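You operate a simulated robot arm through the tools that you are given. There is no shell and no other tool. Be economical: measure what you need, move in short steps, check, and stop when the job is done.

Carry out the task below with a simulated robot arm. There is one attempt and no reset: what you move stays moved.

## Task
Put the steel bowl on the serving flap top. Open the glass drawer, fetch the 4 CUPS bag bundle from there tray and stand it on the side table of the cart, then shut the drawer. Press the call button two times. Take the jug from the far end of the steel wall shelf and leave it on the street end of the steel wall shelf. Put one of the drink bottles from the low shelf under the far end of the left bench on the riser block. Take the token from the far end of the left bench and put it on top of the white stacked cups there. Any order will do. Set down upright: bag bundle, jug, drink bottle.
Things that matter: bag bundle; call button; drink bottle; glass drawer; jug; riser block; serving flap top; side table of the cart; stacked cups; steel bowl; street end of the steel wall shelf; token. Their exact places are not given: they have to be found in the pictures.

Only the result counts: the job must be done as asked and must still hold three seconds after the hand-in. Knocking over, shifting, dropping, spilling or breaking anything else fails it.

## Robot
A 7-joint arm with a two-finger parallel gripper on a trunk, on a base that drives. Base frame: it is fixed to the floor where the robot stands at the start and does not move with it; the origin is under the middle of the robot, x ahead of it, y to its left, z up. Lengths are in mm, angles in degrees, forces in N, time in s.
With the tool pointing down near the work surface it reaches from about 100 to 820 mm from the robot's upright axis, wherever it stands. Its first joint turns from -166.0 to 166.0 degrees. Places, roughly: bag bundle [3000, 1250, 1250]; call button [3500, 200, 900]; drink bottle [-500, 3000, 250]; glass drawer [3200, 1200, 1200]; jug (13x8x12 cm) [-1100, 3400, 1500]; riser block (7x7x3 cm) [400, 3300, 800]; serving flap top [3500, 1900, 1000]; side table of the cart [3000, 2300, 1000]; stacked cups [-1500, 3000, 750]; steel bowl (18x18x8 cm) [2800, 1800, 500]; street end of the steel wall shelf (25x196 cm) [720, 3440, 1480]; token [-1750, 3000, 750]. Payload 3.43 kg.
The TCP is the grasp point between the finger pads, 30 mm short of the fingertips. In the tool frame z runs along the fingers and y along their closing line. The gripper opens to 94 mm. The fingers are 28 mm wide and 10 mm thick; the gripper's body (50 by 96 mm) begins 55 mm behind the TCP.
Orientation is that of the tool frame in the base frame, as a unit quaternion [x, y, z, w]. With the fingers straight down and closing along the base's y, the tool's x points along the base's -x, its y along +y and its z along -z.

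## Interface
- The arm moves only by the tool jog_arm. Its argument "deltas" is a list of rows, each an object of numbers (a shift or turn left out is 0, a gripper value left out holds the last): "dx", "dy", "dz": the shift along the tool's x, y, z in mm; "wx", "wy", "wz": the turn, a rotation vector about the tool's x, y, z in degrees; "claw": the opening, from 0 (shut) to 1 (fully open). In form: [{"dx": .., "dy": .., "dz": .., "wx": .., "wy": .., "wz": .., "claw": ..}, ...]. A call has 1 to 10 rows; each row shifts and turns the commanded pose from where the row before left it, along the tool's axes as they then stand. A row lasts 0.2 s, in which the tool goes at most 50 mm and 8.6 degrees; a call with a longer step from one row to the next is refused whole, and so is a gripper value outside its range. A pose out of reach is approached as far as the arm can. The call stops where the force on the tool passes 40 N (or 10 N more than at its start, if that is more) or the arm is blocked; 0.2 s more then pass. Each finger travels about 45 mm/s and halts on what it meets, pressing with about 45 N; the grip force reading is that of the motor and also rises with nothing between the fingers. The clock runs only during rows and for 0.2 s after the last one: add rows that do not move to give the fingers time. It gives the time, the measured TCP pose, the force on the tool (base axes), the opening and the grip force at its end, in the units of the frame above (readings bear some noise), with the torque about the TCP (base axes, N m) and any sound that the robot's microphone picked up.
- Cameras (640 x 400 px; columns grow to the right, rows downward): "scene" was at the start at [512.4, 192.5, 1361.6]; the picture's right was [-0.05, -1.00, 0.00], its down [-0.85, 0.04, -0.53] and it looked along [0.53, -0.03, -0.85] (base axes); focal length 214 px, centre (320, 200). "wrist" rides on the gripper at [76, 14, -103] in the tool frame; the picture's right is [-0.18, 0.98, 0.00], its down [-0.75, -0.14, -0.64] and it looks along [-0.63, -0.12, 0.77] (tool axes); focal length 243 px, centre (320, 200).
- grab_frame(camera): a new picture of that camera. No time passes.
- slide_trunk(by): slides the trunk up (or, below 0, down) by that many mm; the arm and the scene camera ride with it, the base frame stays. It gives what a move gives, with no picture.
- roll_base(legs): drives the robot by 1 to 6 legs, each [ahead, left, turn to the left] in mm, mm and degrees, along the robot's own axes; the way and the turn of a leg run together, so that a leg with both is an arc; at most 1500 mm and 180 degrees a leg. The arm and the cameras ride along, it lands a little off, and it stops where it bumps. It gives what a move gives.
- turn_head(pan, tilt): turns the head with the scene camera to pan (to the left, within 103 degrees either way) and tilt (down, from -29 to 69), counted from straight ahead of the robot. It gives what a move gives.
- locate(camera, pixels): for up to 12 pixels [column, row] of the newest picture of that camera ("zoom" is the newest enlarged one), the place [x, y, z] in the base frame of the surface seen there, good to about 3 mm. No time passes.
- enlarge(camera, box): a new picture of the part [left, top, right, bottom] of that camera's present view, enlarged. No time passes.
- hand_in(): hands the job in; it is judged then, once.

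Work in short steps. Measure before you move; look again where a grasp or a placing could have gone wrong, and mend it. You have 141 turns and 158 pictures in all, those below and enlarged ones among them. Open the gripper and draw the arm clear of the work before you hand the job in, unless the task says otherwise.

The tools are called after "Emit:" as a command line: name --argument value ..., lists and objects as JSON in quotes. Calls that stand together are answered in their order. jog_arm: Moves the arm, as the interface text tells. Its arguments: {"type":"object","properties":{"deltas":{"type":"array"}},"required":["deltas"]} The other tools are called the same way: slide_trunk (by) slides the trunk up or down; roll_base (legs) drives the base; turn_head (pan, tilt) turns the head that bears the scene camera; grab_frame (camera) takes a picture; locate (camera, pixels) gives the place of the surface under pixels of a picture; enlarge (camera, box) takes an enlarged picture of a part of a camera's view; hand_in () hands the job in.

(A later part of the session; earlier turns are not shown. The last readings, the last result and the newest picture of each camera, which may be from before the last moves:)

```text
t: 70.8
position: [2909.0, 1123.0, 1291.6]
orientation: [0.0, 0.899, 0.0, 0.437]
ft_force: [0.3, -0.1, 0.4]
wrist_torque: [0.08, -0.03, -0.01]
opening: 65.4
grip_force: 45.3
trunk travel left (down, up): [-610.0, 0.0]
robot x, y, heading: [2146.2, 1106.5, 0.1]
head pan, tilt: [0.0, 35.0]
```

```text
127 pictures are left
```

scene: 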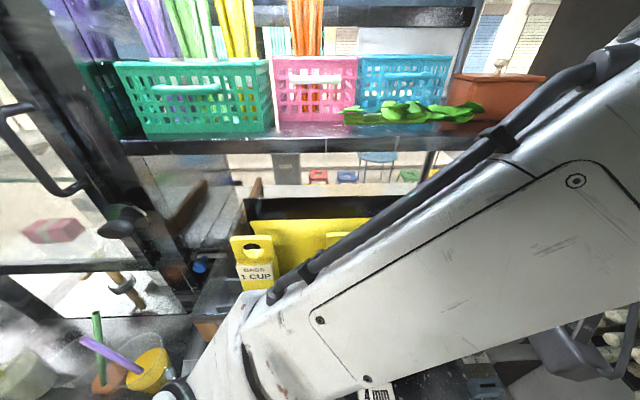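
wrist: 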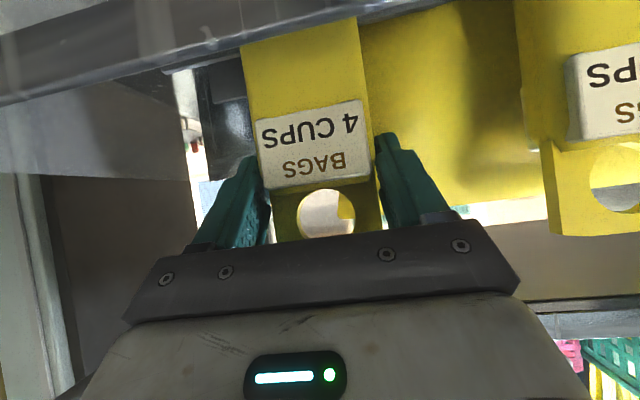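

Gripped at 65 mm width. I lift it 90 mm and back the base away.

Emit:
jog_arm --deltas '[{"dz": -12, "dx": -16}, {"dz": -18, "dx": -24}, {"dz": -18, "dx": -24}, {"dz": -12, "dx": -16}, {}]'

Emit:
grab_frame --camera "wrist"

```text
t: 72.0
position: [2911.0, 1122.0, 1390.4]
orientation: [0.0, 0.899, 0.0, 0.437]
ft_force: [-1.1, -0.9, -1.4]
wrist_torque: [0.03, -0.01, 0.01]
opening: 65.5
grip_force: 45.2
trunk travel left (down, up): [-610.0, 0.0]
robot x, y, heading: [2147.7, 1104.6, 0.1]
head pan, tilt: [0.0, 35.0]
```

```text
126 pictures are left
```

wrist: 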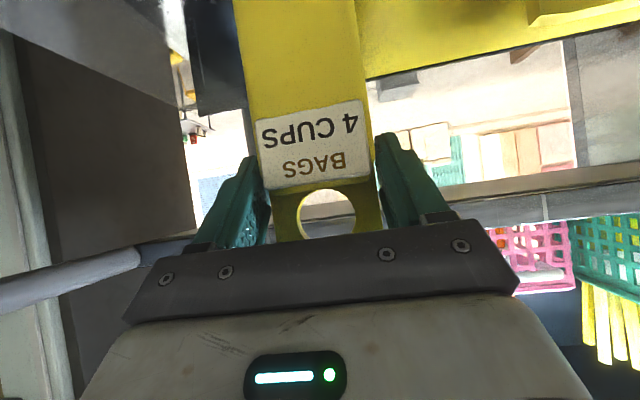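

It came up cleanly. I back off, move left in front of the side table, and look.

Emit:
roll_base --legs '[[-380, 0, 0], [0, 1170, 0]]'

Emit:
turn_head --pan 5 --tilt 35

Emit:
grab_frame --camera "scene"

Emit:
grab_frame --camera "wrist"

```text
t: 79.9
position: [2539.6, 2281.6, 1390.5]
orientation: [0.007, 0.899, -0.003, 0.437]
ft_force: [0.9, 0.3, -1.6]
wrist_torque: [0.03, -0.02, 0.01]
opening: 65.6
grip_force: 44.7
trunk travel left (down, up): [-610.0, 0.0]
robot x, y, heading: [1774.4, 2277.4, -0.7]
head pan, tilt: [0.0, 35.0]
```

```text
t: 80.6
position: [2539.3, 2281.9, 1391.3]
orientation: [0.007, 0.899, -0.004, 0.438]
ft_force: [-0.3, 0.1, -1.3]
wrist_torque: [-0.01, 0.03, 0.01]
opening: 65.5
grip_force: 44.9
trunk travel left (down, up): [-610.0, 0.0]
robot x, y, heading: [1774.5, 2271.1, -0.9]
head pan, tilt: [5.0, 35.0]
```

```text
125 pictures are left
```

scene: 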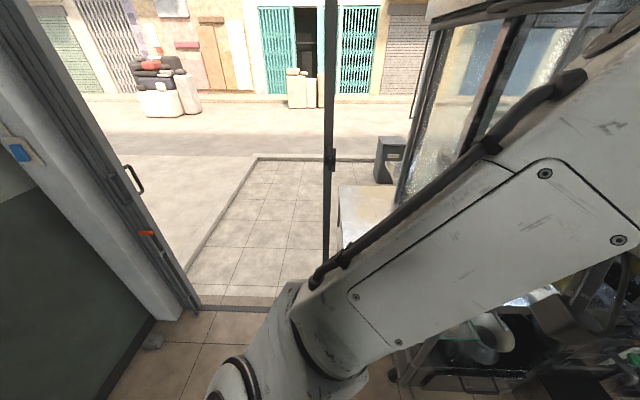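

```text
124 pictures are left
```

wrist: 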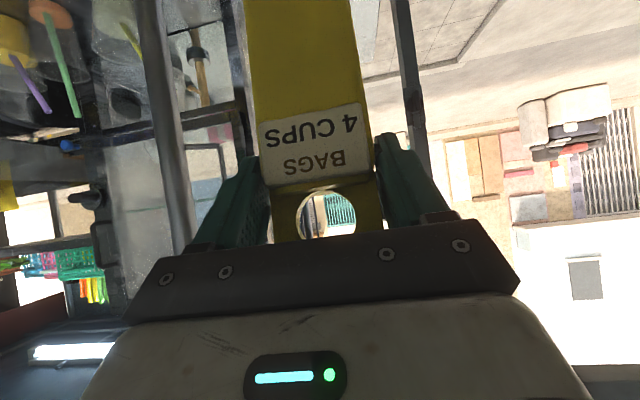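

The thin post at (330,130) needs a position check; then I'll advance over the side table.

Emit:
locate --camera "scene" --pixels '[[330, 130], [330, 60], [325, 240], [350, 205], [390, 155], [200, 310], [270, 310], [220, 250], [260, 160], [430, 345]]'

Emit:
turn_head --pan -10 --tilt 69

Emit:
grab_frame --camera "scene"

```text
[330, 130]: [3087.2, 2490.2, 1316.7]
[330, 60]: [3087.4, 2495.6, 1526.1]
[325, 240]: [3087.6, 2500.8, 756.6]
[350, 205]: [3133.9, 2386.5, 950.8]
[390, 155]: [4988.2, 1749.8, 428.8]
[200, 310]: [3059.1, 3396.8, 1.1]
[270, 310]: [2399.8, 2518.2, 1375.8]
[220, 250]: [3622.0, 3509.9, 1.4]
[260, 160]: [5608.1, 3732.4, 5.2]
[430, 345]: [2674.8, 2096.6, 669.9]
```

```text
t: 81.6
position: [2538.8, 2281.9, 1390.8]
orientation: [0.006, 0.9, -0.003, 0.437]
ft_force: [0.0, -1.1, -1.0]
wrist_torque: [-0.01, 0.01, -0.02]
opening: 65.4
grip_force: 45.0
trunk travel left (down, up): [-610.0, 0.0]
robot x, y, heading: [1776.8, 2273.3, -0.8]
head pan, tilt: [-10.0, 68.8]
```

```text
123 pictures are left
```

scene: 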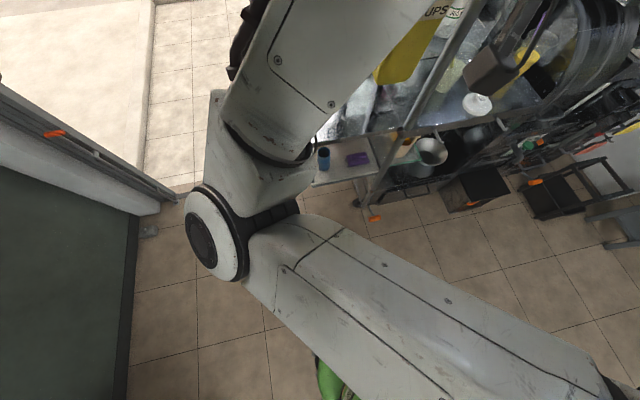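

Elbow is out to the left but clear. I drive forward over the table and lower with the trunk.

Emit:
roll_base --legs '[[280, 0, 0.8]]'

Emit:
slide_trunk --by -290

Emit:
grab_frame --camera "wrist"

Emit:
grab_frame --camera "scene"

```text
t: 83.5
position: [2821.4, 2289.3, 1389.8]
orientation: [0.0, 0.899, 0.001, 0.437]
ft_force: [-0.5, -0.8, -2.1]
wrist_torque: [0.0, 0.05, -0.01]
opening: 65.4
grip_force: 44.8
trunk travel left (down, up): [-610.0, 0.0]
robot x, y, heading: [2057.1, 2275.5, 0.1]
head pan, tilt: [-10.0, 68.8]
```

```text
t: 86.5
position: [2820.4, 2289.3, 1100.0]
orientation: [0.001, 0.899, -0.001, 0.438]
ft_force: [0.6, 0.3, -0.8]
wrist_torque: [-0.04, 0.03, 0.03]
opening: 65.5
grip_force: 45.1
trunk travel left (down, up): [-320.0, 290.0]
robot x, y, heading: [2059.0, 2274.8, -0.0]
head pan, tilt: [-10.0, 68.8]
```

```text
122 pictures are left
```

wrist: 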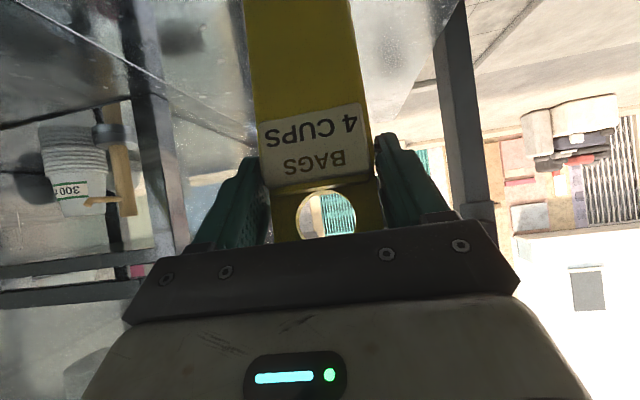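

```text
121 pictures are left
```

scene: 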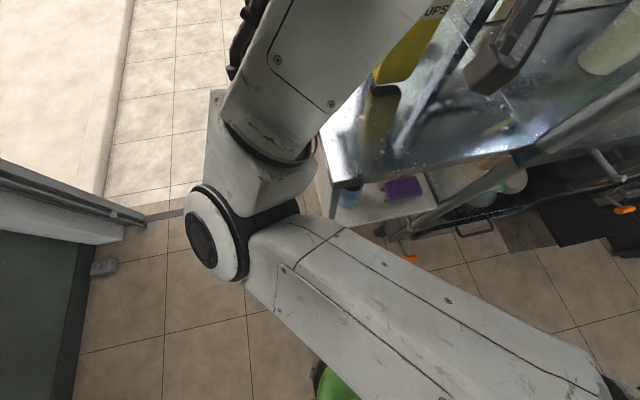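

I check the bundle's bottom against the table with a zoom at (400,70).

Emit:
enlarge --camera "scene" --box '[330, 0, 490, 180]'

Emit:
locate --camera "zoom" --pixels '[[260, 90], [250, 150], [300, 120], [260, 200], [200, 180], [280, 250], [320, 60]]'

```text
2.22 times, centred on (410, 90) of scene
```

zoom: 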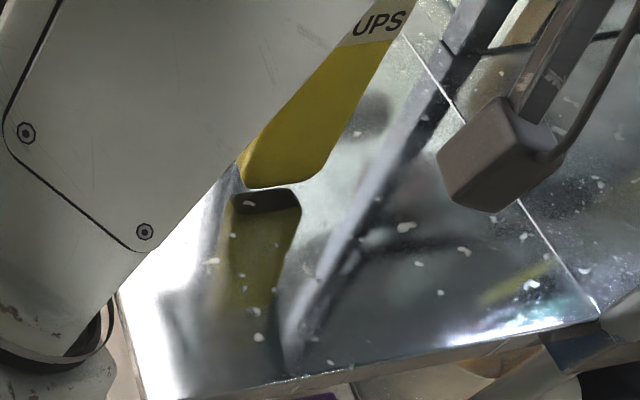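

```text
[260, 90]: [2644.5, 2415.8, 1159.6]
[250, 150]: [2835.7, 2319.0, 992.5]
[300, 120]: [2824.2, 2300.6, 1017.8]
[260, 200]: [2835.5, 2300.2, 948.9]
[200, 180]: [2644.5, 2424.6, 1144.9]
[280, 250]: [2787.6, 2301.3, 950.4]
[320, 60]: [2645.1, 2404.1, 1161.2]
```

The bottom is roughly 20–25 mm above the table. I lower in small steps, watching the force.

Emit:
slide_trunk --by -16

Emit:
slide_trunk --by -4

Emit:
slide_trunk --by -3

Emit:
enlarge --camera "scene" --box '[330, 0, 490, 180]'

```text
t: 87.1
position: [2819.9, 2287.8, 1086.9]
orientation: [-0.001, 0.897, 0.001, 0.442]
ft_force: [-3.3, -5.3, 38.9]
wrist_torque: [0.01, -0.03, -0.11]
opening: 65.5
grip_force: 45.3
trunk travel left (down, up): [-304.0, 306.0]
robot x, y, heading: [2056.4, 2271.4, 0.1]
head pan, tilt: [-10.0, 68.8]
```

```text
t: 87.5
position: [2820.9, 2289.4, 1085.2]
orientation: [-0.001, 0.896, 0.0, 0.444]
ft_force: [-1.0, 0.7, 15.4]
wrist_torque: [0.56, 0.03, 0.04]
opening: 65.4
grip_force: 45.1
trunk travel left (down, up): [-302.0, 308.0]
robot x, y, heading: [2058.8, 2272.5, 0.1]
head pan, tilt: [-10.0, 68.8]
stopped: the force on the tool passed its limit at 58 N (the readings are from after the stop); the commanded pose is now the measured one
```

```text
t: 88.0
position: [2820.2, 2288.5, 1084.4]
orientation: [0.0, 0.894, -0.001, 0.448]
ft_force: [-0.7, 0.8, 11.8]
wrist_torque: [0.37, -0.06, -0.01]
opening: 65.2
grip_force: 45.9
trunk travel left (down, up): [-299.0, 311.0]
robot x, y, heading: [2058.9, 2270.6, 0.2]
head pan, tilt: [-10.0, 68.8]
stopped: the force on the tool passed its limit at 42 N (the readings are from after the stop); the commanded pose is now the measured one
```

```text
2.22 times, centred on (410, 90) of scene
```

zoom: 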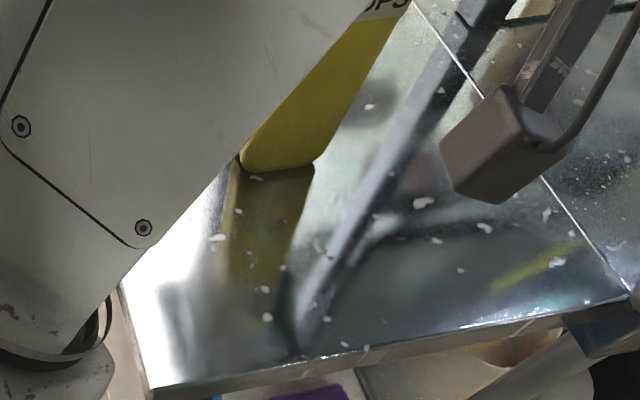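

It is standing on the table. I open the fingers, then retreat straight back by the base.

Emit:
jog_arm --deltas '[{"claw": 0.8}, {"claw": 0.9}, {"claw": 1}, {"claw": 1}, {"claw": 1}]'

Emit:
grab_frame --camera "wrist"

```text
t: 89.2
position: [2820.9, 2288.3, 1085.1]
orientation: [-0.001, 0.896, 0.0, 0.445]
ft_force: [0.1, -0.2, -0.6]
wrist_torque: [-0.01, 0.0, 0.0]
opening: 94.0
grip_force: 0.0
trunk travel left (down, up): [-299.0, 311.0]
robot x, y, heading: [2057.1, 2270.8, 0.1]
head pan, tilt: [-10.0, 68.8]
```

```text
118 pictures are left
```

wrist: 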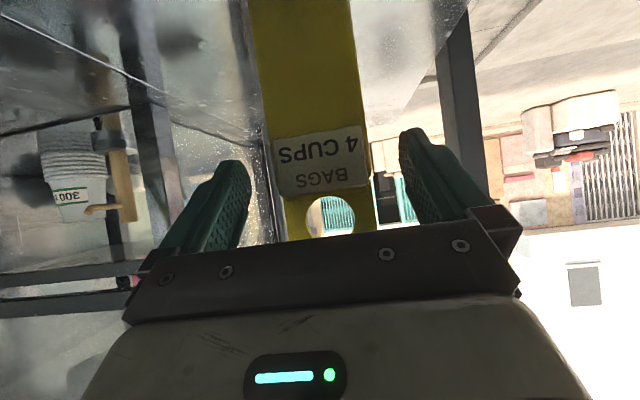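

The bundle stands free. I retreat, move back to the drawer's line, raise the trunk, close the fingers and level the tool for pushing.

Emit:
roll_base --legs '[[-380, 0, 0], [0, -1080, 0]]'

Emit:
slide_trunk --by 200

Emit:
jog_arm --deltas '[{"wy": -7.5, "claw": 0}, {"wy": -7.5}, {"wy": -7.5}, {"wy": -7.5}, {"wy": -7.5}]'

Emit:
turn_head --pan 25 --tilt 25

Emit:
grab_frame --camera "scene"

```text
t: 96.7
position: [2447.6, 1215.7, 1084.5]
orientation: [-0.004, 0.896, 0.001, 0.445]
ft_force: [-0.2, 0.0, -0.2]
wrist_torque: [-0.01, 0.04, -0.01]
opening: 94.2
grip_force: 0.0
trunk travel left (down, up): [-299.0, 311.0]
robot x, y, heading: [1683.4, 1190.5, 0.4]
head pan, tilt: [-10.0, 68.8]
```

```text
t: 98.9
position: [2448.6, 1215.3, 1284.0]
orientation: [-0.004, 0.895, 0.001, 0.445]
ft_force: [-0.1, -0.1, 0.4]
wrist_torque: [0.0, 0.02, -0.02]
opening: 94.0
grip_force: 0.1
trunk travel left (down, up): [-499.0, 111.0]
robot x, y, heading: [1682.0, 1189.9, 0.3]
head pan, tilt: [-10.0, 68.8]
```

```text
t: 100.1
position: [2447.7, 1215.2, 1284.1]
orientation: [-0.004, 0.811, 0.002, 0.585]
ft_force: [-0.8, -0.2, -0.5]
wrist_torque: [-0.03, 0.01, 0.04]
opening: 0.2
grip_force: 10.3
out of reach, approached as far as the arm can: row 3, 4, 5
trunk travel left (down, up): [-499.0, 111.0]
robot x, y, heading: [1685.1, 1193.6, 0.7]
head pan, tilt: [-10.0, 68.8]
```

```text
t: 101.2
position: [2448.5, 1214.9, 1283.5]
orientation: [-0.004, 0.811, 0.001, 0.585]
ft_force: [0.1, 0.2, 0.5]
wrist_torque: [0.0, 0.01, -0.01]
opening: 0.0
grip_force: 33.3
trunk travel left (down, up): [-499.0, 111.0]
robot x, y, heading: [1684.2, 1192.5, 0.7]
head pan, tilt: [25.0, 25.0]
```

```text
117 pictures are left
```

scene: 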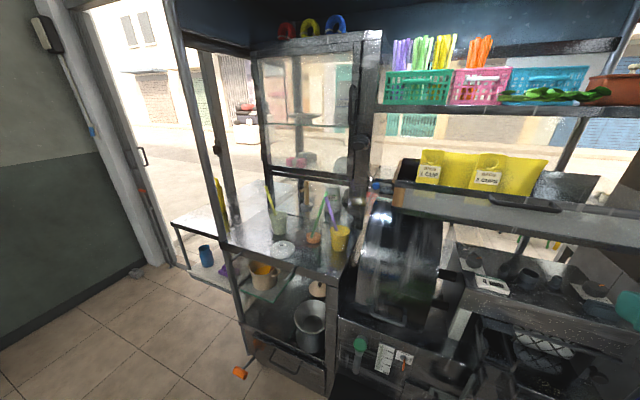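

Pitch stays at 18°, which will do. I lower to z≈1210 and drive up to the drawer front.

Emit:
slide_trunk --by -72

Emit:
roll_base --legs '[[320, 0, -0.5]]'

Emit:
turn_head --pan -5 --tilt 45

Emit:
grab_frame --camera "scene"

Emit:
grab_frame --camera "wrist"

```text
t: 102.3
position: [2448.5, 1215.2, 1212.3]
orientation: [-0.004, 0.811, 0.001, 0.585]
ft_force: [0.4, -0.1, 0.4]
wrist_torque: [-0.02, -0.03, 0.01]
opening: 0.0
grip_force: 32.8
trunk travel left (down, up): [-427.0, 183.0]
robot x, y, heading: [1682.9, 1196.3, 0.4]
head pan, tilt: [25.0, 25.0]
```

```text
t: 104.4
position: [2766.2, 1208.8, 1212.5]
orientation: [-0.001, 0.81, -0.001, 0.586]
ft_force: [0.4, 0.1, -0.1]
wrist_torque: [-0.02, -0.02, 0.0]
opening: 0.1
grip_force: 32.7
trunk travel left (down, up): [-427.0, 183.0]
robot x, y, heading: [2003.7, 1193.1, -0.3]
head pan, tilt: [25.0, 25.0]
```

```text
t: 105.4
position: [2767.3, 1209.0, 1212.1]
orientation: [-0.001, 0.81, 0.0, 0.586]
ft_force: [0.1, -0.4, 0.1]
wrist_torque: [0.03, 0.03, -0.02]
opening: 0.0
grip_force: 33.0
trunk travel left (down, up): [-427.0, 183.0]
robot x, y, heading: [2000.5, 1191.6, -0.2]
head pan, tilt: [-5.0, 45.0]
```

```text
116 pictures are left
```

scene: 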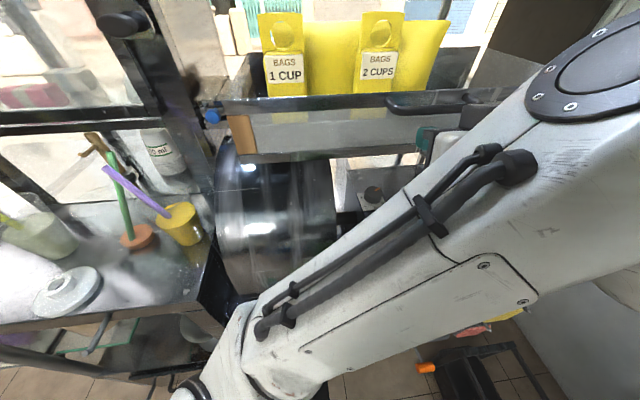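

```text
115 pictures are left
```

wrist: 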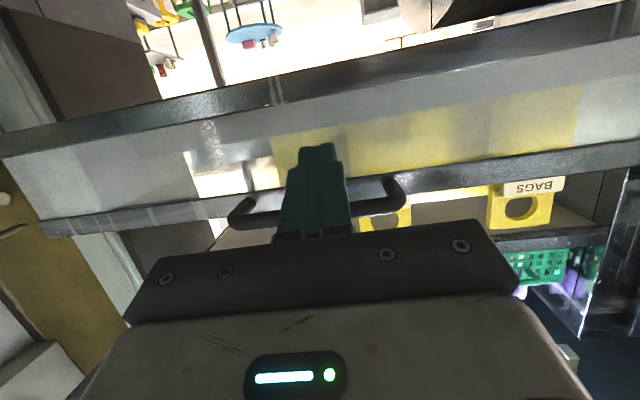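

The fingertips are just under the handle, near the glass. I check how far the wrist housing at (230,350) is from the roller machine.

Emit:
locate --camera "scene" --pixels '[[235, 320], [200, 385], [262, 330], [250, 290], [270, 300], [320, 240], [425, 140], [300, 390], [225, 230], [290, 270]]'

```text
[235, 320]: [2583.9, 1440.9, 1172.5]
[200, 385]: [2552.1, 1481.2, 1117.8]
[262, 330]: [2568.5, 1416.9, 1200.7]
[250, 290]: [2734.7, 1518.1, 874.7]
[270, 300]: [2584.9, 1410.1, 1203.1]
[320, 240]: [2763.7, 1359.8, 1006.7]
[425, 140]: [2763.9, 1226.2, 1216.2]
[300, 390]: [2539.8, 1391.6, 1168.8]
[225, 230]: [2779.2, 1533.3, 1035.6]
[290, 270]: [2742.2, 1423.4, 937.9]
```

The wrist housing could meet the roller machine, so I shift 100 mm right, off the handle, and raise 30 mm to push on the metal rim.

Emit:
roll_base --legs '[[-40, 0, 0], [0, -100, 0]]'

Emit:
slide_trunk --by 28

Emit:
roll_base --legs '[[150, 0, 0]]'

Emit:
grab_frame --camera "scene"

Emit:
grab_frame --camera "wrist"

```text
t: 107.0
position: [2726.1, 1110.7, 1213.0]
orientation: [0.0, 0.811, -0.001, 0.585]
ft_force: [0.2, 0.1, -0.3]
wrist_torque: [0.0, 0.01, -0.02]
opening: 0.0
grip_force: 32.8
trunk travel left (down, up): [-427.0, 183.0]
robot x, y, heading: [1960.7, 1090.6, -0.0]
head pan, tilt: [-5.0, 45.0]
```

```text
t: 107.8
position: [2725.7, 1109.9, 1240.3]
orientation: [-0.001, 0.81, -0.001, 0.586]
ft_force: [0.5, -0.5, 0.2]
wrist_torque: [0.03, 0.0, 0.03]
opening: 0.3
grip_force: 32.8
trunk travel left (down, up): [-455.0, 155.0]
robot x, y, heading: [1963.8, 1093.4, 0.1]
head pan, tilt: [-5.0, 45.0]
```

```text
t: 109.1
position: [2878.9, 1109.1, 1240.1]
orientation: [-0.001, 0.811, -0.001, 0.585]
ft_force: [-0.1, -0.8, 0.1]
wrist_torque: [-0.02, 0.03, -0.01]
opening: 0.0
grip_force: 33.3
trunk travel left (down, up): [-455.0, 155.0]
robot x, y, heading: [2112.2, 1091.0, 0.2]
head pan, tilt: [-5.0, 45.0]
```

```text
114 pictures are left
```

scene: 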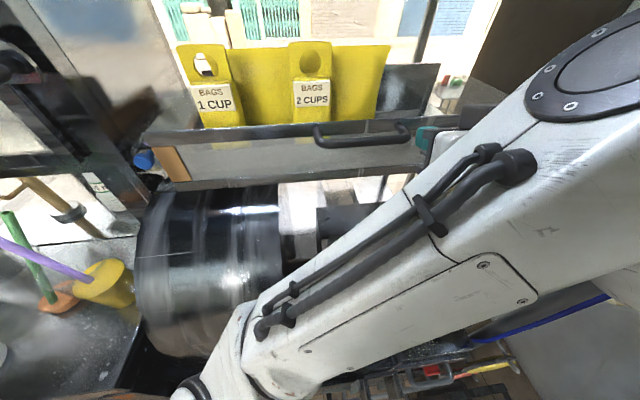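

```text
113 pictures are left
```

wrist: 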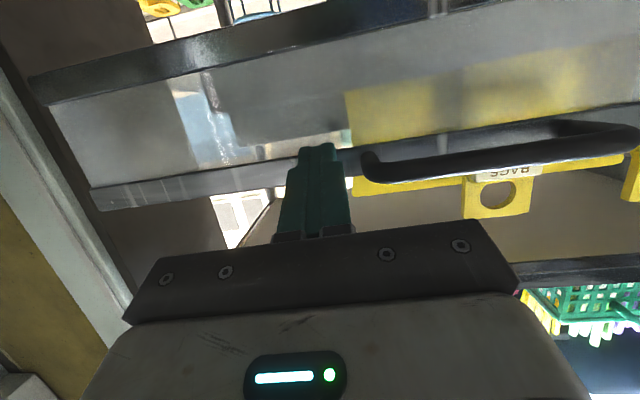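

The rim is moving with the fingers (tip ≈2907), bundles upright. I continue pushing.

Emit:
roll_base --legs '[[85, 0, 0]]'

Emit:
roll_base --legs '[[45, 0, 0]]'

Emit:
grab_frame --camera "scene"

Emit:
grab_frame --camera "wrist"

```text
t: 110.2
position: [2964.0, 1109.8, 1239.9]
orientation: [0.0, 0.811, -0.002, 0.586]
ft_force: [-0.3, 0.1, 0.2]
wrist_torque: [0.04, 0.0, 0.02]
opening: 0.0
grip_force: 32.7
trunk travel left (down, up): [-455.0, 155.0]
robot x, y, heading: [2202.7, 1090.9, -0.2]
head pan, tilt: [-5.0, 45.0]
```

```text
t: 111.2
position: [2989.9, 1118.8, 1244.7]
orientation: [-0.009, 0.809, 0.008, 0.587]
ft_force: [0.7, -0.6, 0.2]
wrist_torque: [0.01, 0.03, 0.02]
opening: 0.1
grip_force: 33.1
trunk travel left (down, up): [-455.0, 155.0]
robot x, y, heading: [2232.0, 1090.6, 0.5]
head pan, tilt: [-5.0, 45.0]
stopped in leg 1: the robot was blocked; the commanded pose is now the measured one
```

```text
112 pictures are left
```

scene: 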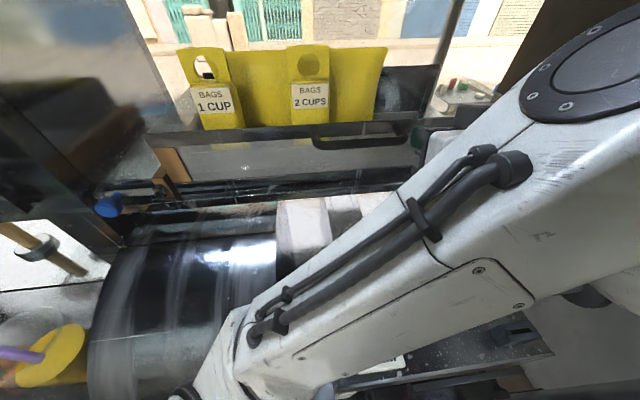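

```text
111 pictures are left
```

wrist: 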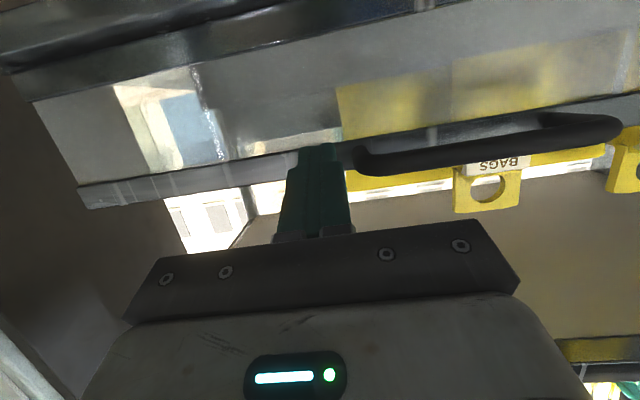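

Blocked at TCP x=2990, close to the closed position. I measure the handle and front to see if it's fully shut.

Emit:
locate --camera "scene" --pixels '[[340, 143], [370, 140], [400, 136], [250, 140], [200, 148], [330, 190], [250, 200], [215, 90], [310, 90], [245, 330]]'

Emit:
enlarge --camera "scene" --box '[90, 100, 290, 280]'

```text
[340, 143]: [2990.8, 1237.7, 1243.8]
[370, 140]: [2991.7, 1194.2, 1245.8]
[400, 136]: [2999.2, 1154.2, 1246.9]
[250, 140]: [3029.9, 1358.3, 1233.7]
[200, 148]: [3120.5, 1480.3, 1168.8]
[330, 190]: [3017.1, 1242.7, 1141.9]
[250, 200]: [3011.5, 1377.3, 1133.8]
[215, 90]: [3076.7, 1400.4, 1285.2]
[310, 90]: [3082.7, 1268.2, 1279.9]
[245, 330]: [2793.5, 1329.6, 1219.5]
```

```text
2.22 times, centred on (190, 190) of scene
```

zoom: 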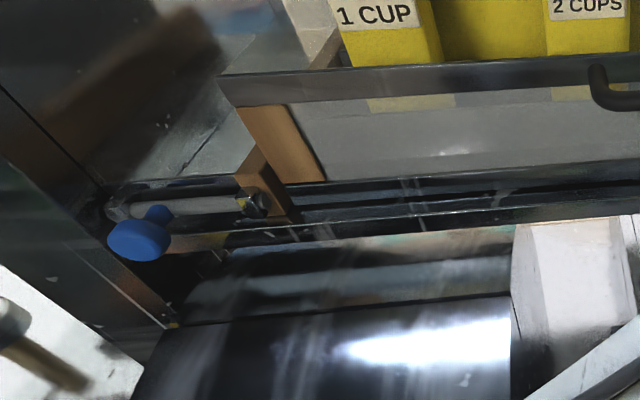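

The handle is at x=2990.8, the same as before opening: the drawer is shut. I retreat and go look at the bowl.

Emit:
roll_base --legs '[[-480, 0, 0], [0, 560, 0]]'

Emit:
slide_trunk --by -300

Emit:
turn_head --pan 10 --tilt 30

Emit:
grab_frame --camera "scene"

Emit:
enlarge --camera "scene" --box '[200, 150, 440, 330]'

```text
t: 116.9
position: [2504.4, 1679.4, 1239.8]
orientation: [-0.012, 0.811, 0.006, 0.585]
ft_force: [0.0, -0.5, 0.2]
wrist_torque: [0.0, 0.02, -0.01]
opening: 0.2
grip_force: 33.0
trunk travel left (down, up): [-455.0, 155.0]
robot x, y, heading: [1737.9, 1649.7, 0.6]
head pan, tilt: [-5.0, 45.0]
```

```text
t: 119.9
position: [2504.2, 1679.7, 939.5]
orientation: [-0.012, 0.812, 0.006, 0.584]
ft_force: [-0.6, 0.2, 0.7]
wrist_torque: [-0.04, 0.02, -0.04]
opening: 0.0
grip_force: 33.1
trunk travel left (down, up): [-155.0, 455.0]
robot x, y, heading: [1740.4, 1644.9, 0.6]
head pan, tilt: [-5.0, 45.0]
```

```text
t: 120.6
position: [2504.2, 1678.5, 938.7]
orientation: [-0.012, 0.811, 0.006, 0.585]
ft_force: [-1.0, 0.8, 0.1]
wrist_torque: [0.0, 0.0, 0.0]
opening: 0.0
grip_force: 32.8
trunk travel left (down, up): [-155.0, 455.0]
robot x, y, heading: [1739.4, 1647.9, 0.9]
head pan, tilt: [10.0, 30.0]
```

```text
109 pictures are left
```

scene: 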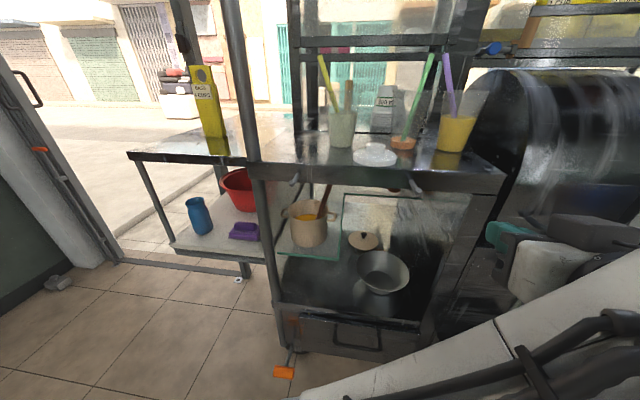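

```text
2.22 times, centred on (320, 240) of scene
```

zoom: 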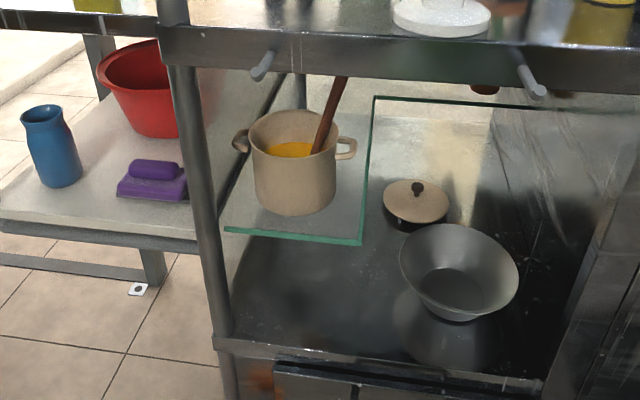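

Bowl clearly visible in the zoom at (458,270). I locate its rim, the ledge, the pegs and the glass shelf.

Emit:
locate --camera "zoom" --pixels '[[403, 262], [517, 280], [450, 227], [465, 312], [457, 288], [405, 290], [440, 355], [400, 385], [532, 85], [262, 66], [365, 240], [575, 250]]'

```text
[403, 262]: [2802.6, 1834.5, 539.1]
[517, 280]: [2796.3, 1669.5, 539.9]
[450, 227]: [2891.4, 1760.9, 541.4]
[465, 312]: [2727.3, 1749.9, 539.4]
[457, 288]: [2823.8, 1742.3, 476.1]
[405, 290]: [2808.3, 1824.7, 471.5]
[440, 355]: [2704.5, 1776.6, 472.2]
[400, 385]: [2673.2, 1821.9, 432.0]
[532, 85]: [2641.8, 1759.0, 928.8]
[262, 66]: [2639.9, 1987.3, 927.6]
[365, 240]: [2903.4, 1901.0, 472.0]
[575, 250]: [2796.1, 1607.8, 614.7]
```

Bowl centre ≈(2808,1752), rim z 541, radius ≈85. I plan to pinch the near rim with the tool pitched 50° and rolled 90°, so I first lower and pitch in free space.

Emit:
jog_arm --deltas '[{"wy": 8}, {"wy": 8}, {"wy": 8}, {"wy": 8, "claw": 0.55}, {"dz": 15, "dx": 45}, {"dz": 15, "dx": 45}, {"dz": 15, "dx": 45}, {"dz": 15, "dx": 45}, {}]'

Emit:
jog_arm --deltas '[{"wz": 8.5}, {"wz": 8.5}, {"wz": 8.5}, {"wz": 8.5}, {"wz": 8.5}, {"wz": 8.5}, {"wz": 8.5}, {"wz": 8.5}, {"wz": 8.5}, {"wz": 8.5}]'

```text
t: 122.6
position: [2423.5, 1676.4, 807.8]
orientation: [-0.014, 0.941, 0.003, 0.338]
ft_force: [0.5, -0.6, 0.0]
wrist_torque: [-0.04, 0.03, 0.01]
opening: 51.8
grip_force: 0.0
out of reach, approached as far as the arm can: row 8
trunk travel left (down, up): [-155.0, 455.0]
robot x, y, heading: [1738.7, 1647.1, 0.8]
head pan, tilt: [10.0, 30.0]
```

```text
t: 124.8
position: [2423.5, 1675.9, 807.9]
orientation: [0.628, 0.702, 0.231, 0.247]
ft_force: [-0.7, 1.0, -0.3]
wrist_torque: [0.01, -0.03, 0.0]
opening: 51.7
grip_force: 0.0
trunk travel left (down, up): [-155.0, 455.0]
robot x, y, heading: [1736.4, 1645.5, 0.8]
head pan, tilt: [10.0, 30.0]
```

Roll of 85° works here. I lower with the trunk and then the arm, still clear of the cart.

Emit:
slide_trunk --by -150

Emit:
jog_arm --deltas '[{"dx": 2, "dy": -25, "dz": 31}, {"dx": 2, "dy": -25, "dz": 31}, {"wz": 4}, {}]'

```text
t: 126.6
position: [2422.3, 1675.4, 658.8]
orientation: [0.627, 0.702, 0.23, 0.248]
ft_force: [0.1, 0.3, -1.0]
wrist_torque: [0.01, -0.02, 0.01]
opening: 51.7
grip_force: 0.0
trunk travel left (down, up): [-5.0, 605.0]
robot x, y, heading: [1738.4, 1647.6, 0.6]
head pan, tilt: [10.0, 30.0]
```

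```text
t: 127.1
position: [2415.4, 1645.9, 581.9]
orientation: [0.603, 0.731, 0.157, 0.278]
ft_force: [-0.5, 0.1, 0.1]
wrist_torque: [0.02, 0.04, -0.04]
opening: 51.7
grip_force: 0.1
trunk travel left (down, up): [-5.0, 605.0]
robot x, y, heading: [1739.4, 1646.1, 0.6]
head pan, tilt: [10.0, 30.0]
stopped in row 2: the arm was blocked; the commanded pose is now the measured one
```

The arm was blocked while lowering at z=582. I look at what it met.

Emit:
turn_head --pan 0 --tilt 65

Emit:
grab_frame --camera "scene"

Emit:
grab_frame --camera "wrist"

```text
t: 128.1
position: [2413.9, 1646.0, 583.2]
orientation: [0.603, 0.731, 0.159, 0.278]
ft_force: [-0.4, -0.5, -0.2]
wrist_torque: [0.0, -0.01, 0.02]
opening: 51.9
grip_force: 0.0
trunk travel left (down, up): [-5.0, 605.0]
robot x, y, heading: [1739.5, 1648.0, 0.5]
head pan, tilt: [0.0, 65.0]
```

```text
107 pictures are left
```

scene: 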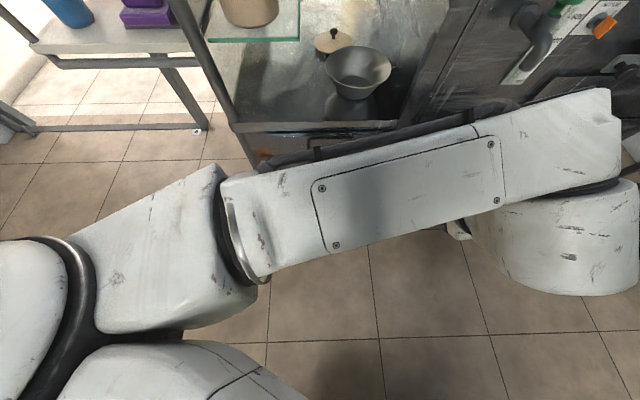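

```text
106 pictures are left
```

wrist: 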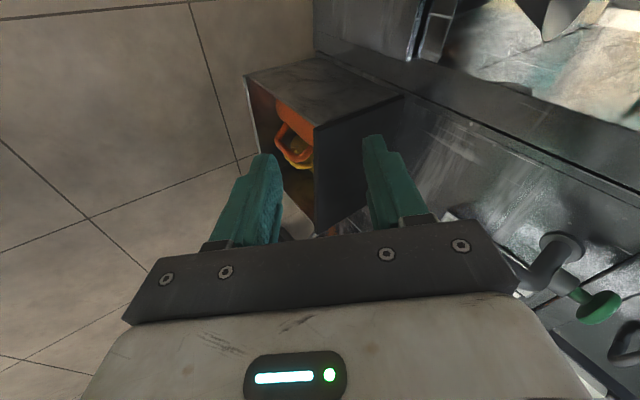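

The elbow now sticks out to the left with the forearm across. I measure the links to understand.

Emit:
locate --camera "scene" --pixels '[[30, 300], [150, 230], [150, 350], [180, 380], [240, 220], [400, 190], [560, 150], [560, 240], [600, 290], [70, 330]]'

Emit:
turn_head --pan 60 --tilt 69

Emit:
grab_frame --camera "scene"

```text
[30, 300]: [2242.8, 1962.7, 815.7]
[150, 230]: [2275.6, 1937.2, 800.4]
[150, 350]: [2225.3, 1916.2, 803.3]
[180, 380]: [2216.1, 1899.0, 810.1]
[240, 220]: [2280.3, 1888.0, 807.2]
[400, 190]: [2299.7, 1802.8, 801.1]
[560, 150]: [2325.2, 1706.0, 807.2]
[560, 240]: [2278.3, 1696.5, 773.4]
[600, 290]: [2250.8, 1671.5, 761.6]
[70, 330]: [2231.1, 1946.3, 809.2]
```

```text
t: 129.4
position: [2415.3, 1646.2, 584.1]
orientation: [0.603, 0.731, 0.158, 0.279]
ft_force: [0.8, 0.4, -1.1]
wrist_torque: [0.01, -0.05, 0.02]
opening: 51.8
grip_force: 0.1
trunk travel left (down, up): [-5.0, 605.0]
robot x, y, heading: [1739.5, 1646.9, 0.8]
head pan, tilt: [60.0, 68.8]
```

```text
105 pictures are left
```

scene: 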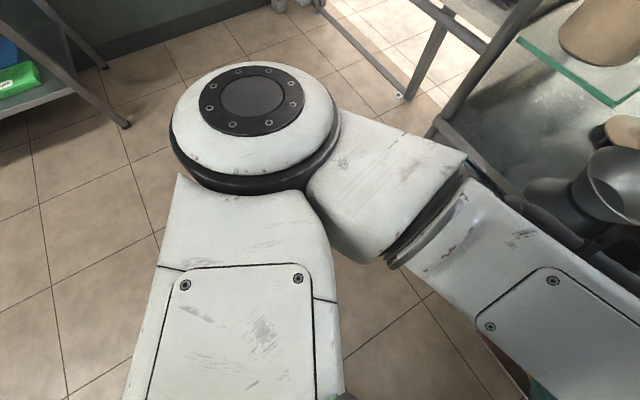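

The arm is held level and folded with the trunk at its lowest. A better posture is trunk higher and arm reaching down, so I raise the trunk 300 and lower the arm in steps.

Emit:
slide_trunk --by 300

Emit:
jog_arm --deltas '[{"wz": -8.5}, {"wz": -8.5}, {"wz": -8.5}, {"wz": -8.5}, {"wz": -8.5}, {"wz": -8.5}, {"wz": -8.5}, {"wz": -8.5}, {"wz": -8.5}]'

```text
t: 132.4
position: [2413.7, 1645.5, 883.5]
orientation: [0.603, 0.731, 0.159, 0.278]
ft_force: [0.0, 0.3, 0.8]
wrist_torque: [0.01, 0.03, 0.01]
opening: 51.6
grip_force: 0.0
trunk travel left (down, up): [-305.0, 305.0]
robot x, y, heading: [1739.8, 1643.8, 0.7]
head pan, tilt: [60.0, 68.8]
```

```text
t: 134.4
position: [2415.3, 1646.0, 884.4]
orientation: [0.021, 0.947, -0.048, 0.317]
ft_force: [0.3, 1.1, 0.1]
wrist_torque: [0.0, 0.03, 0.0]
opening: 51.6
grip_force: 0.1
trunk travel left (down, up): [-305.0, 305.0]
robot x, y, heading: [1743.5, 1645.2, 0.7]
head pan, tilt: [60.0, 68.8]
```

Unrolled, pitch 53°. Now lower the arm 270 mm.

Emit:
jog_arm --deltas '[{"wx": -6, "dz": 36, "dx": 27}, {"dz": 36, "dx": 27}, {"dz": 36, "dx": 27}, {"dz": 36, "dx": 27}, {"dz": 36, "dx": 27}, {"dz": 36, "dx": 27}, {}]'

Emit:
turn_head --pan 0 --tilt 60

Emit:
grab_frame --camera "scene"

```text
t: 136.0
position: [2415.5, 1644.7, 614.4]
orientation: [0.005, 0.948, 0.003, 0.317]
ft_force: [-0.3, 1.0, 1.2]
wrist_torque: [-0.01, 0.02, 0.01]
opening: 51.7
grip_force: 0.1
trunk travel left (down, up): [-305.0, 305.0]
robot x, y, heading: [1741.2, 1648.3, 0.6]
head pan, tilt: [60.0, 68.8]
```

```text
t: 137.3
position: [2414.4, 1644.2, 613.3]
orientation: [0.005, 0.948, 0.002, 0.317]
ft_force: [-0.3, 0.0, 0.4]
wrist_torque: [-0.01, 0.02, -0.01]
opening: 51.6
grip_force: 0.0
trunk travel left (down, up): [-305.0, 305.0]
robot x, y, heading: [1744.0, 1646.2, 0.4]
head pan, tilt: [0.0, 60.0]
```

```text
104 pictures are left
```

scene: 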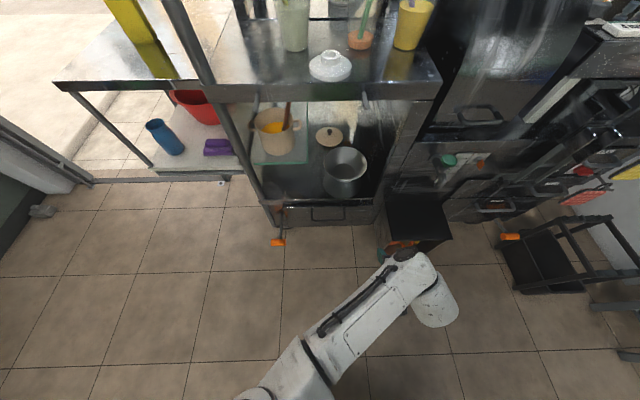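

Arm posture is better now. I roll the tool again by 87° so the fingers close in the vertical plane.

Emit:
jog_arm --deltas '[{"wz": 8.5}, {"wz": 8.5}, {"wz": 8.5}, {"wz": 8.5}, {"wz": 8.5}, {"wz": 8.5}, {"wz": 8.5}, {"wz": 8.5}, {"wz": 8.5}, {"wz": 8.5}]'

Emit:
jog_arm --deltas '[{"wz": 5}, {}]'

```text
t: 139.5
position: [2415.7, 1646.0, 613.5]
orientation: [0.645, 0.696, 0.216, 0.233]
ft_force: [0.6, -0.2, 0.1]
wrist_torque: [0.01, -0.03, 0.0]
opening: 51.9
grip_force: 0.1
trunk travel left (down, up): [-305.0, 305.0]
robot x, y, heading: [1738.7, 1642.5, 0.6]
head pan, tilt: [0.0, 60.0]
```

```text
t: 140.1
position: [2415.6, 1646.1, 612.9]
orientation: [0.674, 0.666, 0.227, 0.223]
ft_force: [0.1, 0.9, -0.2]
wrist_torque: [0.02, 0.02, 0.02]
opening: 51.8
grip_force: 0.0
trunk travel left (down, up): [-305.0, 305.0]
robot x, y, heading: [1740.6, 1646.0, 0.7]
head pan, tilt: [0.0, 60.0]
```

Roll is 90°. I drive to the approach point in front of the bowl's near rim (rim ≈(2727,1752,541)).

Emit:
roll_base --legs '[[0, 112, -0.6], [262, 0, 0]]'

Emit:
grab_frame --camera "wrist"

Emit:
grab_frame --camera "scene"

```text
t: 142.8
position: [2677.7, 1749.7, 614.2]
orientation: [0.678, 0.663, 0.225, 0.224]
ft_force: [-0.3, 0.0, -0.5]
wrist_torque: [0.0, 0.0, -0.01]
opening: 51.5
grip_force: 0.0
trunk travel left (down, up): [-305.0, 305.0]
robot x, y, heading: [2004.3, 1759.4, -0.2]
head pan, tilt: [0.0, 60.0]
```

```text
103 pictures are left
```

wrist: 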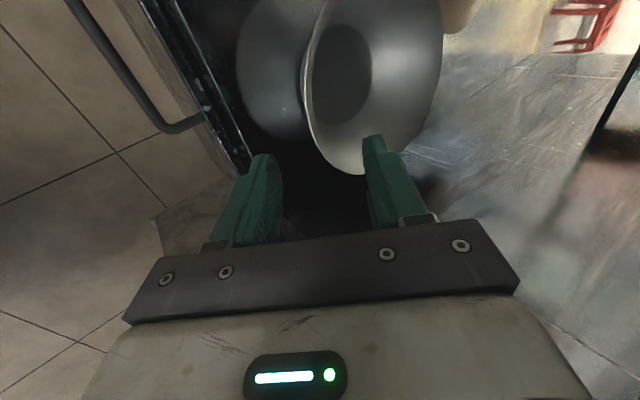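

```text
102 pictures are left
```

scene: 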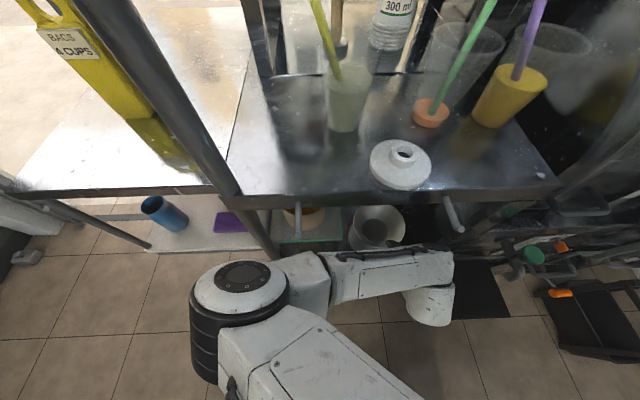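

The wrist view shows the rim's near edge from (303,80) to (345,172). I locate points along it.

Emit:
locate --camera "wrist" --pixels '[[318, 20], [306, 60], [304, 90], [308, 120], [320, 150], [335, 167], [355, 173], [340, 140], [430, 100], [340, 90], [250, 160], [285, 100]]'

```text
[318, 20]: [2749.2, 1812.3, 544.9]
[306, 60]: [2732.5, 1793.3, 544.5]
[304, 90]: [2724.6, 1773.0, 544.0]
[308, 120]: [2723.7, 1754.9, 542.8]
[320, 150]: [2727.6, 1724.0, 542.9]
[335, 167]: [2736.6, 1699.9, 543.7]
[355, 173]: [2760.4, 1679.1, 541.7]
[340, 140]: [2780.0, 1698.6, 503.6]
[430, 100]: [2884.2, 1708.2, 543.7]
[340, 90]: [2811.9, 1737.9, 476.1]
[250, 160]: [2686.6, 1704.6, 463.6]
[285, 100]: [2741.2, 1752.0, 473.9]
```

Near rim point is (2723,1755,543). I advance 96 mm along the tool with a 7 mm perpendicular correction, then close.

Emit:
jog_arm --deltas '[{"dz": 24, "dy": -7, "dx": 2}, {"dz": 24}, {"dz": 24}, {"dz": 24}, {}]'

Emit:
grab_frame --camera "wrist"

```text
t: 144.0
position: [2731.6, 1751.8, 533.2]
orientation: [0.678, 0.663, 0.224, 0.224]
ft_force: [-1.2, 0.9, -0.6]
wrist_torque: [0.02, 0.03, -0.01]
opening: 51.9
grip_force: 0.1
trunk travel left (down, up): [-305.0, 305.0]
robot x, y, heading: [2007.4, 1758.0, -0.2]
head pan, tilt: [0.0, 60.0]
```

```text
101 pictures are left
```

wrist: 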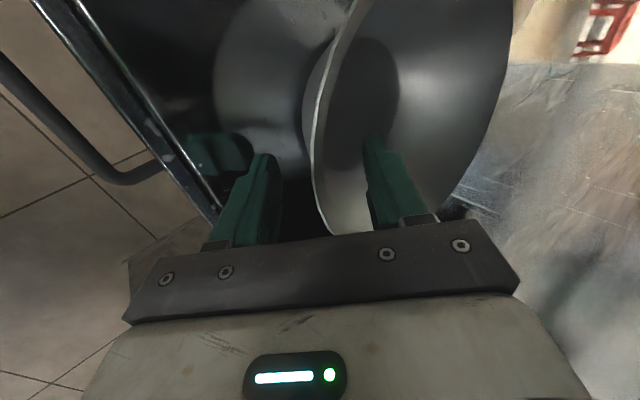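

The rim lies between the fingers. I close the gripper.

Emit:
jog_arm --deltas '[{"claw": 0.2}, {"claw": 0}, {"claw": 0}, {"claw": 0}, {"claw": 0}, {}]'

Emit:
grab_frame --camera "wrist"

```text
t: 145.4
position: [2732.0, 1751.1, 532.2]
orientation: [0.677, 0.664, 0.224, 0.225]
ft_force: [0.1, -0.9, -1.8]
wrist_torque: [-0.03, 0.15, 0.0]
opening: 10.2
grip_force: 43.5
trunk travel left (down, up): [-305.0, 305.0]
robot x, y, heading: [2002.0, 1758.0, 0.1]
head pan, tilt: [0.0, 60.0]
```

```text
100 pictures are left
```

wrist: 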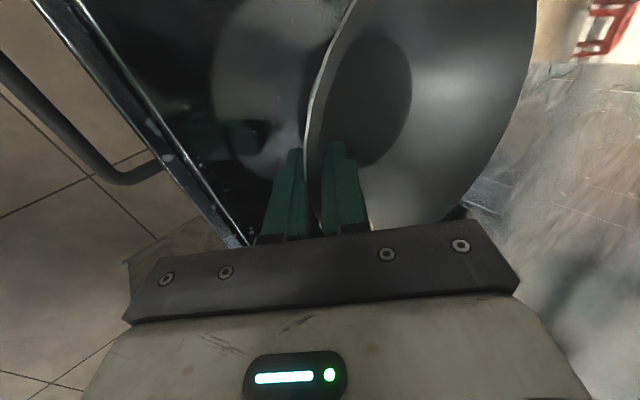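

Rim is held (10 mm). I lift 60 mm with the trunk and look.

Emit:
slide_trunk --by 60

Emit:
grab_frame --camera "wrist"

```text
t: 146.4
position: [2730.8, 1751.3, 592.0]
orientation: [0.678, 0.663, 0.224, 0.223]
ft_force: [-0.5, 0.6, -1.9]
wrist_torque: [-0.04, 0.13, -0.02]
opening: 10.2
grip_force: 43.8
trunk travel left (down, up): [-365.0, 245.0]
robot x, y, heading: [2003.6, 1755.7, 0.1]
head pan, tilt: [0.0, 60.0]
```

```text
99 pictures are left
```

wrist: 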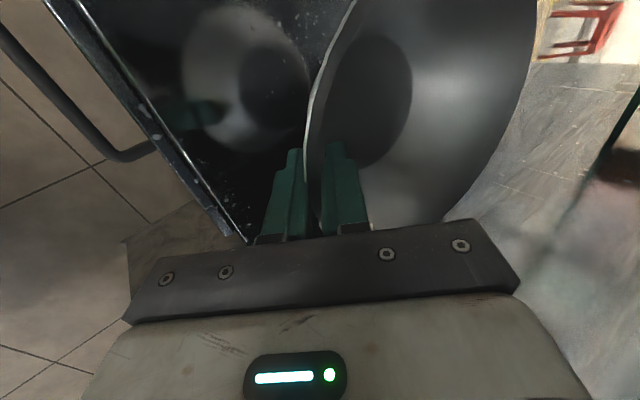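

Bowl is held level. I back out and go around left toward the street gap, then look.

Emit:
roll_base --legs '[[-290, 0, 0], [0, 850, 0], [380, 260, 0]]'

Emit:
turn_head --pan 0 --tilt 35

Emit:
grab_frame --camera "scene"

Emit:
locate --camera "scene" --pixels '[[100, 250], [150, 220], [450, 230], [500, 230], [400, 150], [320, 100], [560, 200], [250, 300]]'

```text
t: 154.9
position: [2820.2, 2856.7, 592.4]
orientation: [0.678, 0.663, 0.225, 0.225]
ft_force: [0.2, -0.1, -1.5]
wrist_torque: [0.0, 0.15, 0.02]
opening: 10.1
grip_force: 43.9
trunk travel left (down, up): [-365.0, 245.0]
robot x, y, heading: [2097.1, 2865.4, -0.2]
head pan, tilt: [0.0, 60.0]
```

```text
t: 155.8
position: [2821.7, 2856.8, 592.1]
orientation: [0.678, 0.663, 0.224, 0.224]
ft_force: [0.1, 0.3, -1.3]
wrist_torque: [-0.01, 0.16, -0.03]
opening: 10.3
grip_force: 43.7
trunk travel left (down, up): [-365.0, 245.0]
robot x, y, heading: [2095.3, 2863.3, -0.1]
head pan, tilt: [0.0, 35.0]
```

```text
98 pictures are left
```

scene: 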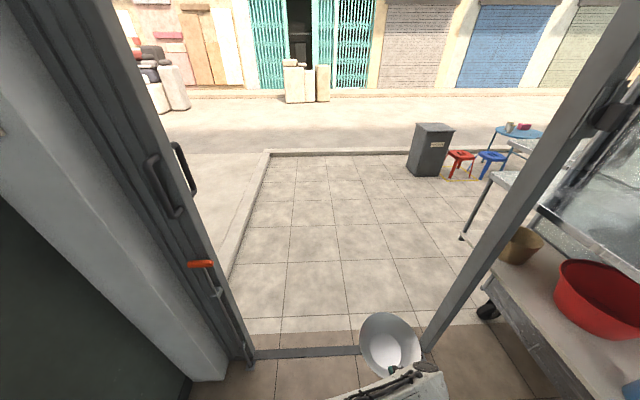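

```text
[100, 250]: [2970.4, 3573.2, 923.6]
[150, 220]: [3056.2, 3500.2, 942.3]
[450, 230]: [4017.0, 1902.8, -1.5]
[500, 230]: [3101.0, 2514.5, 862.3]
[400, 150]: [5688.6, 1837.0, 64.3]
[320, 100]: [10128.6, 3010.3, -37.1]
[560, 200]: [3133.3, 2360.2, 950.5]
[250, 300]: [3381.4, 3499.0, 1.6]
```

The gap is clear (post y≈2515, door y≈3480) and the bowl hangs level at (385,345). I drive out to the tiled apron and turn around.

Emit:
roll_base --legs '[[0, 60, 0], [1500, 0, 0], [850, 0, 0], [0, 0, 180], [0, 700, 0]]'

Emit:
turn_head --pan 15 --tilt 20

Emit:
grab_frame --camera "scene"

```text
t: 178.7
position: [3720.2, 2213.3, 592.2]
orientation: [-0.667, 0.674, 0.222, -0.226]
ft_force: [-0.2, 0.8, -1.9]
wrist_torque: [0.02, -0.19, -0.02]
opening: 10.1
grip_force: 43.5
trunk travel left (down, up): [-365.0, 245.0]
robot x, y, heading: [4444.2, 2215.0, -179.3]
head pan, tilt: [0.0, 35.0]
```

```text
t: 179.4
position: [3721.5, 2211.6, 591.6]
orientation: [-0.668, 0.673, 0.223, -0.225]
ft_force: [0.2, 0.6, -1.9]
wrist_torque: [0.03, -0.14, -0.03]
opening: 9.9
grip_force: 43.7
trunk travel left (down, up): [-365.0, 245.0]
robot x, y, heading: [4446.1, 2218.1, -179.3]
head pan, tilt: [15.0, 20.0]
```

```text
97 pictures are left
```

scene: 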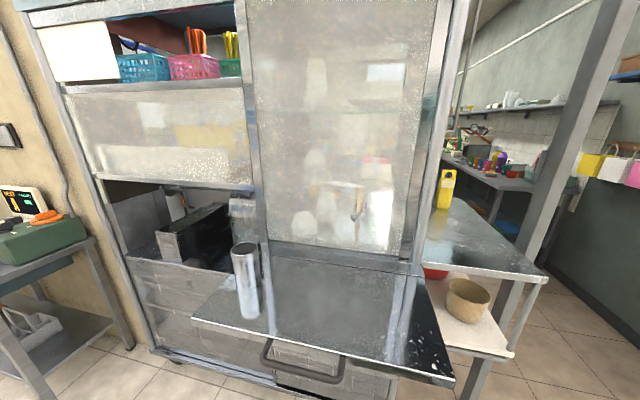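

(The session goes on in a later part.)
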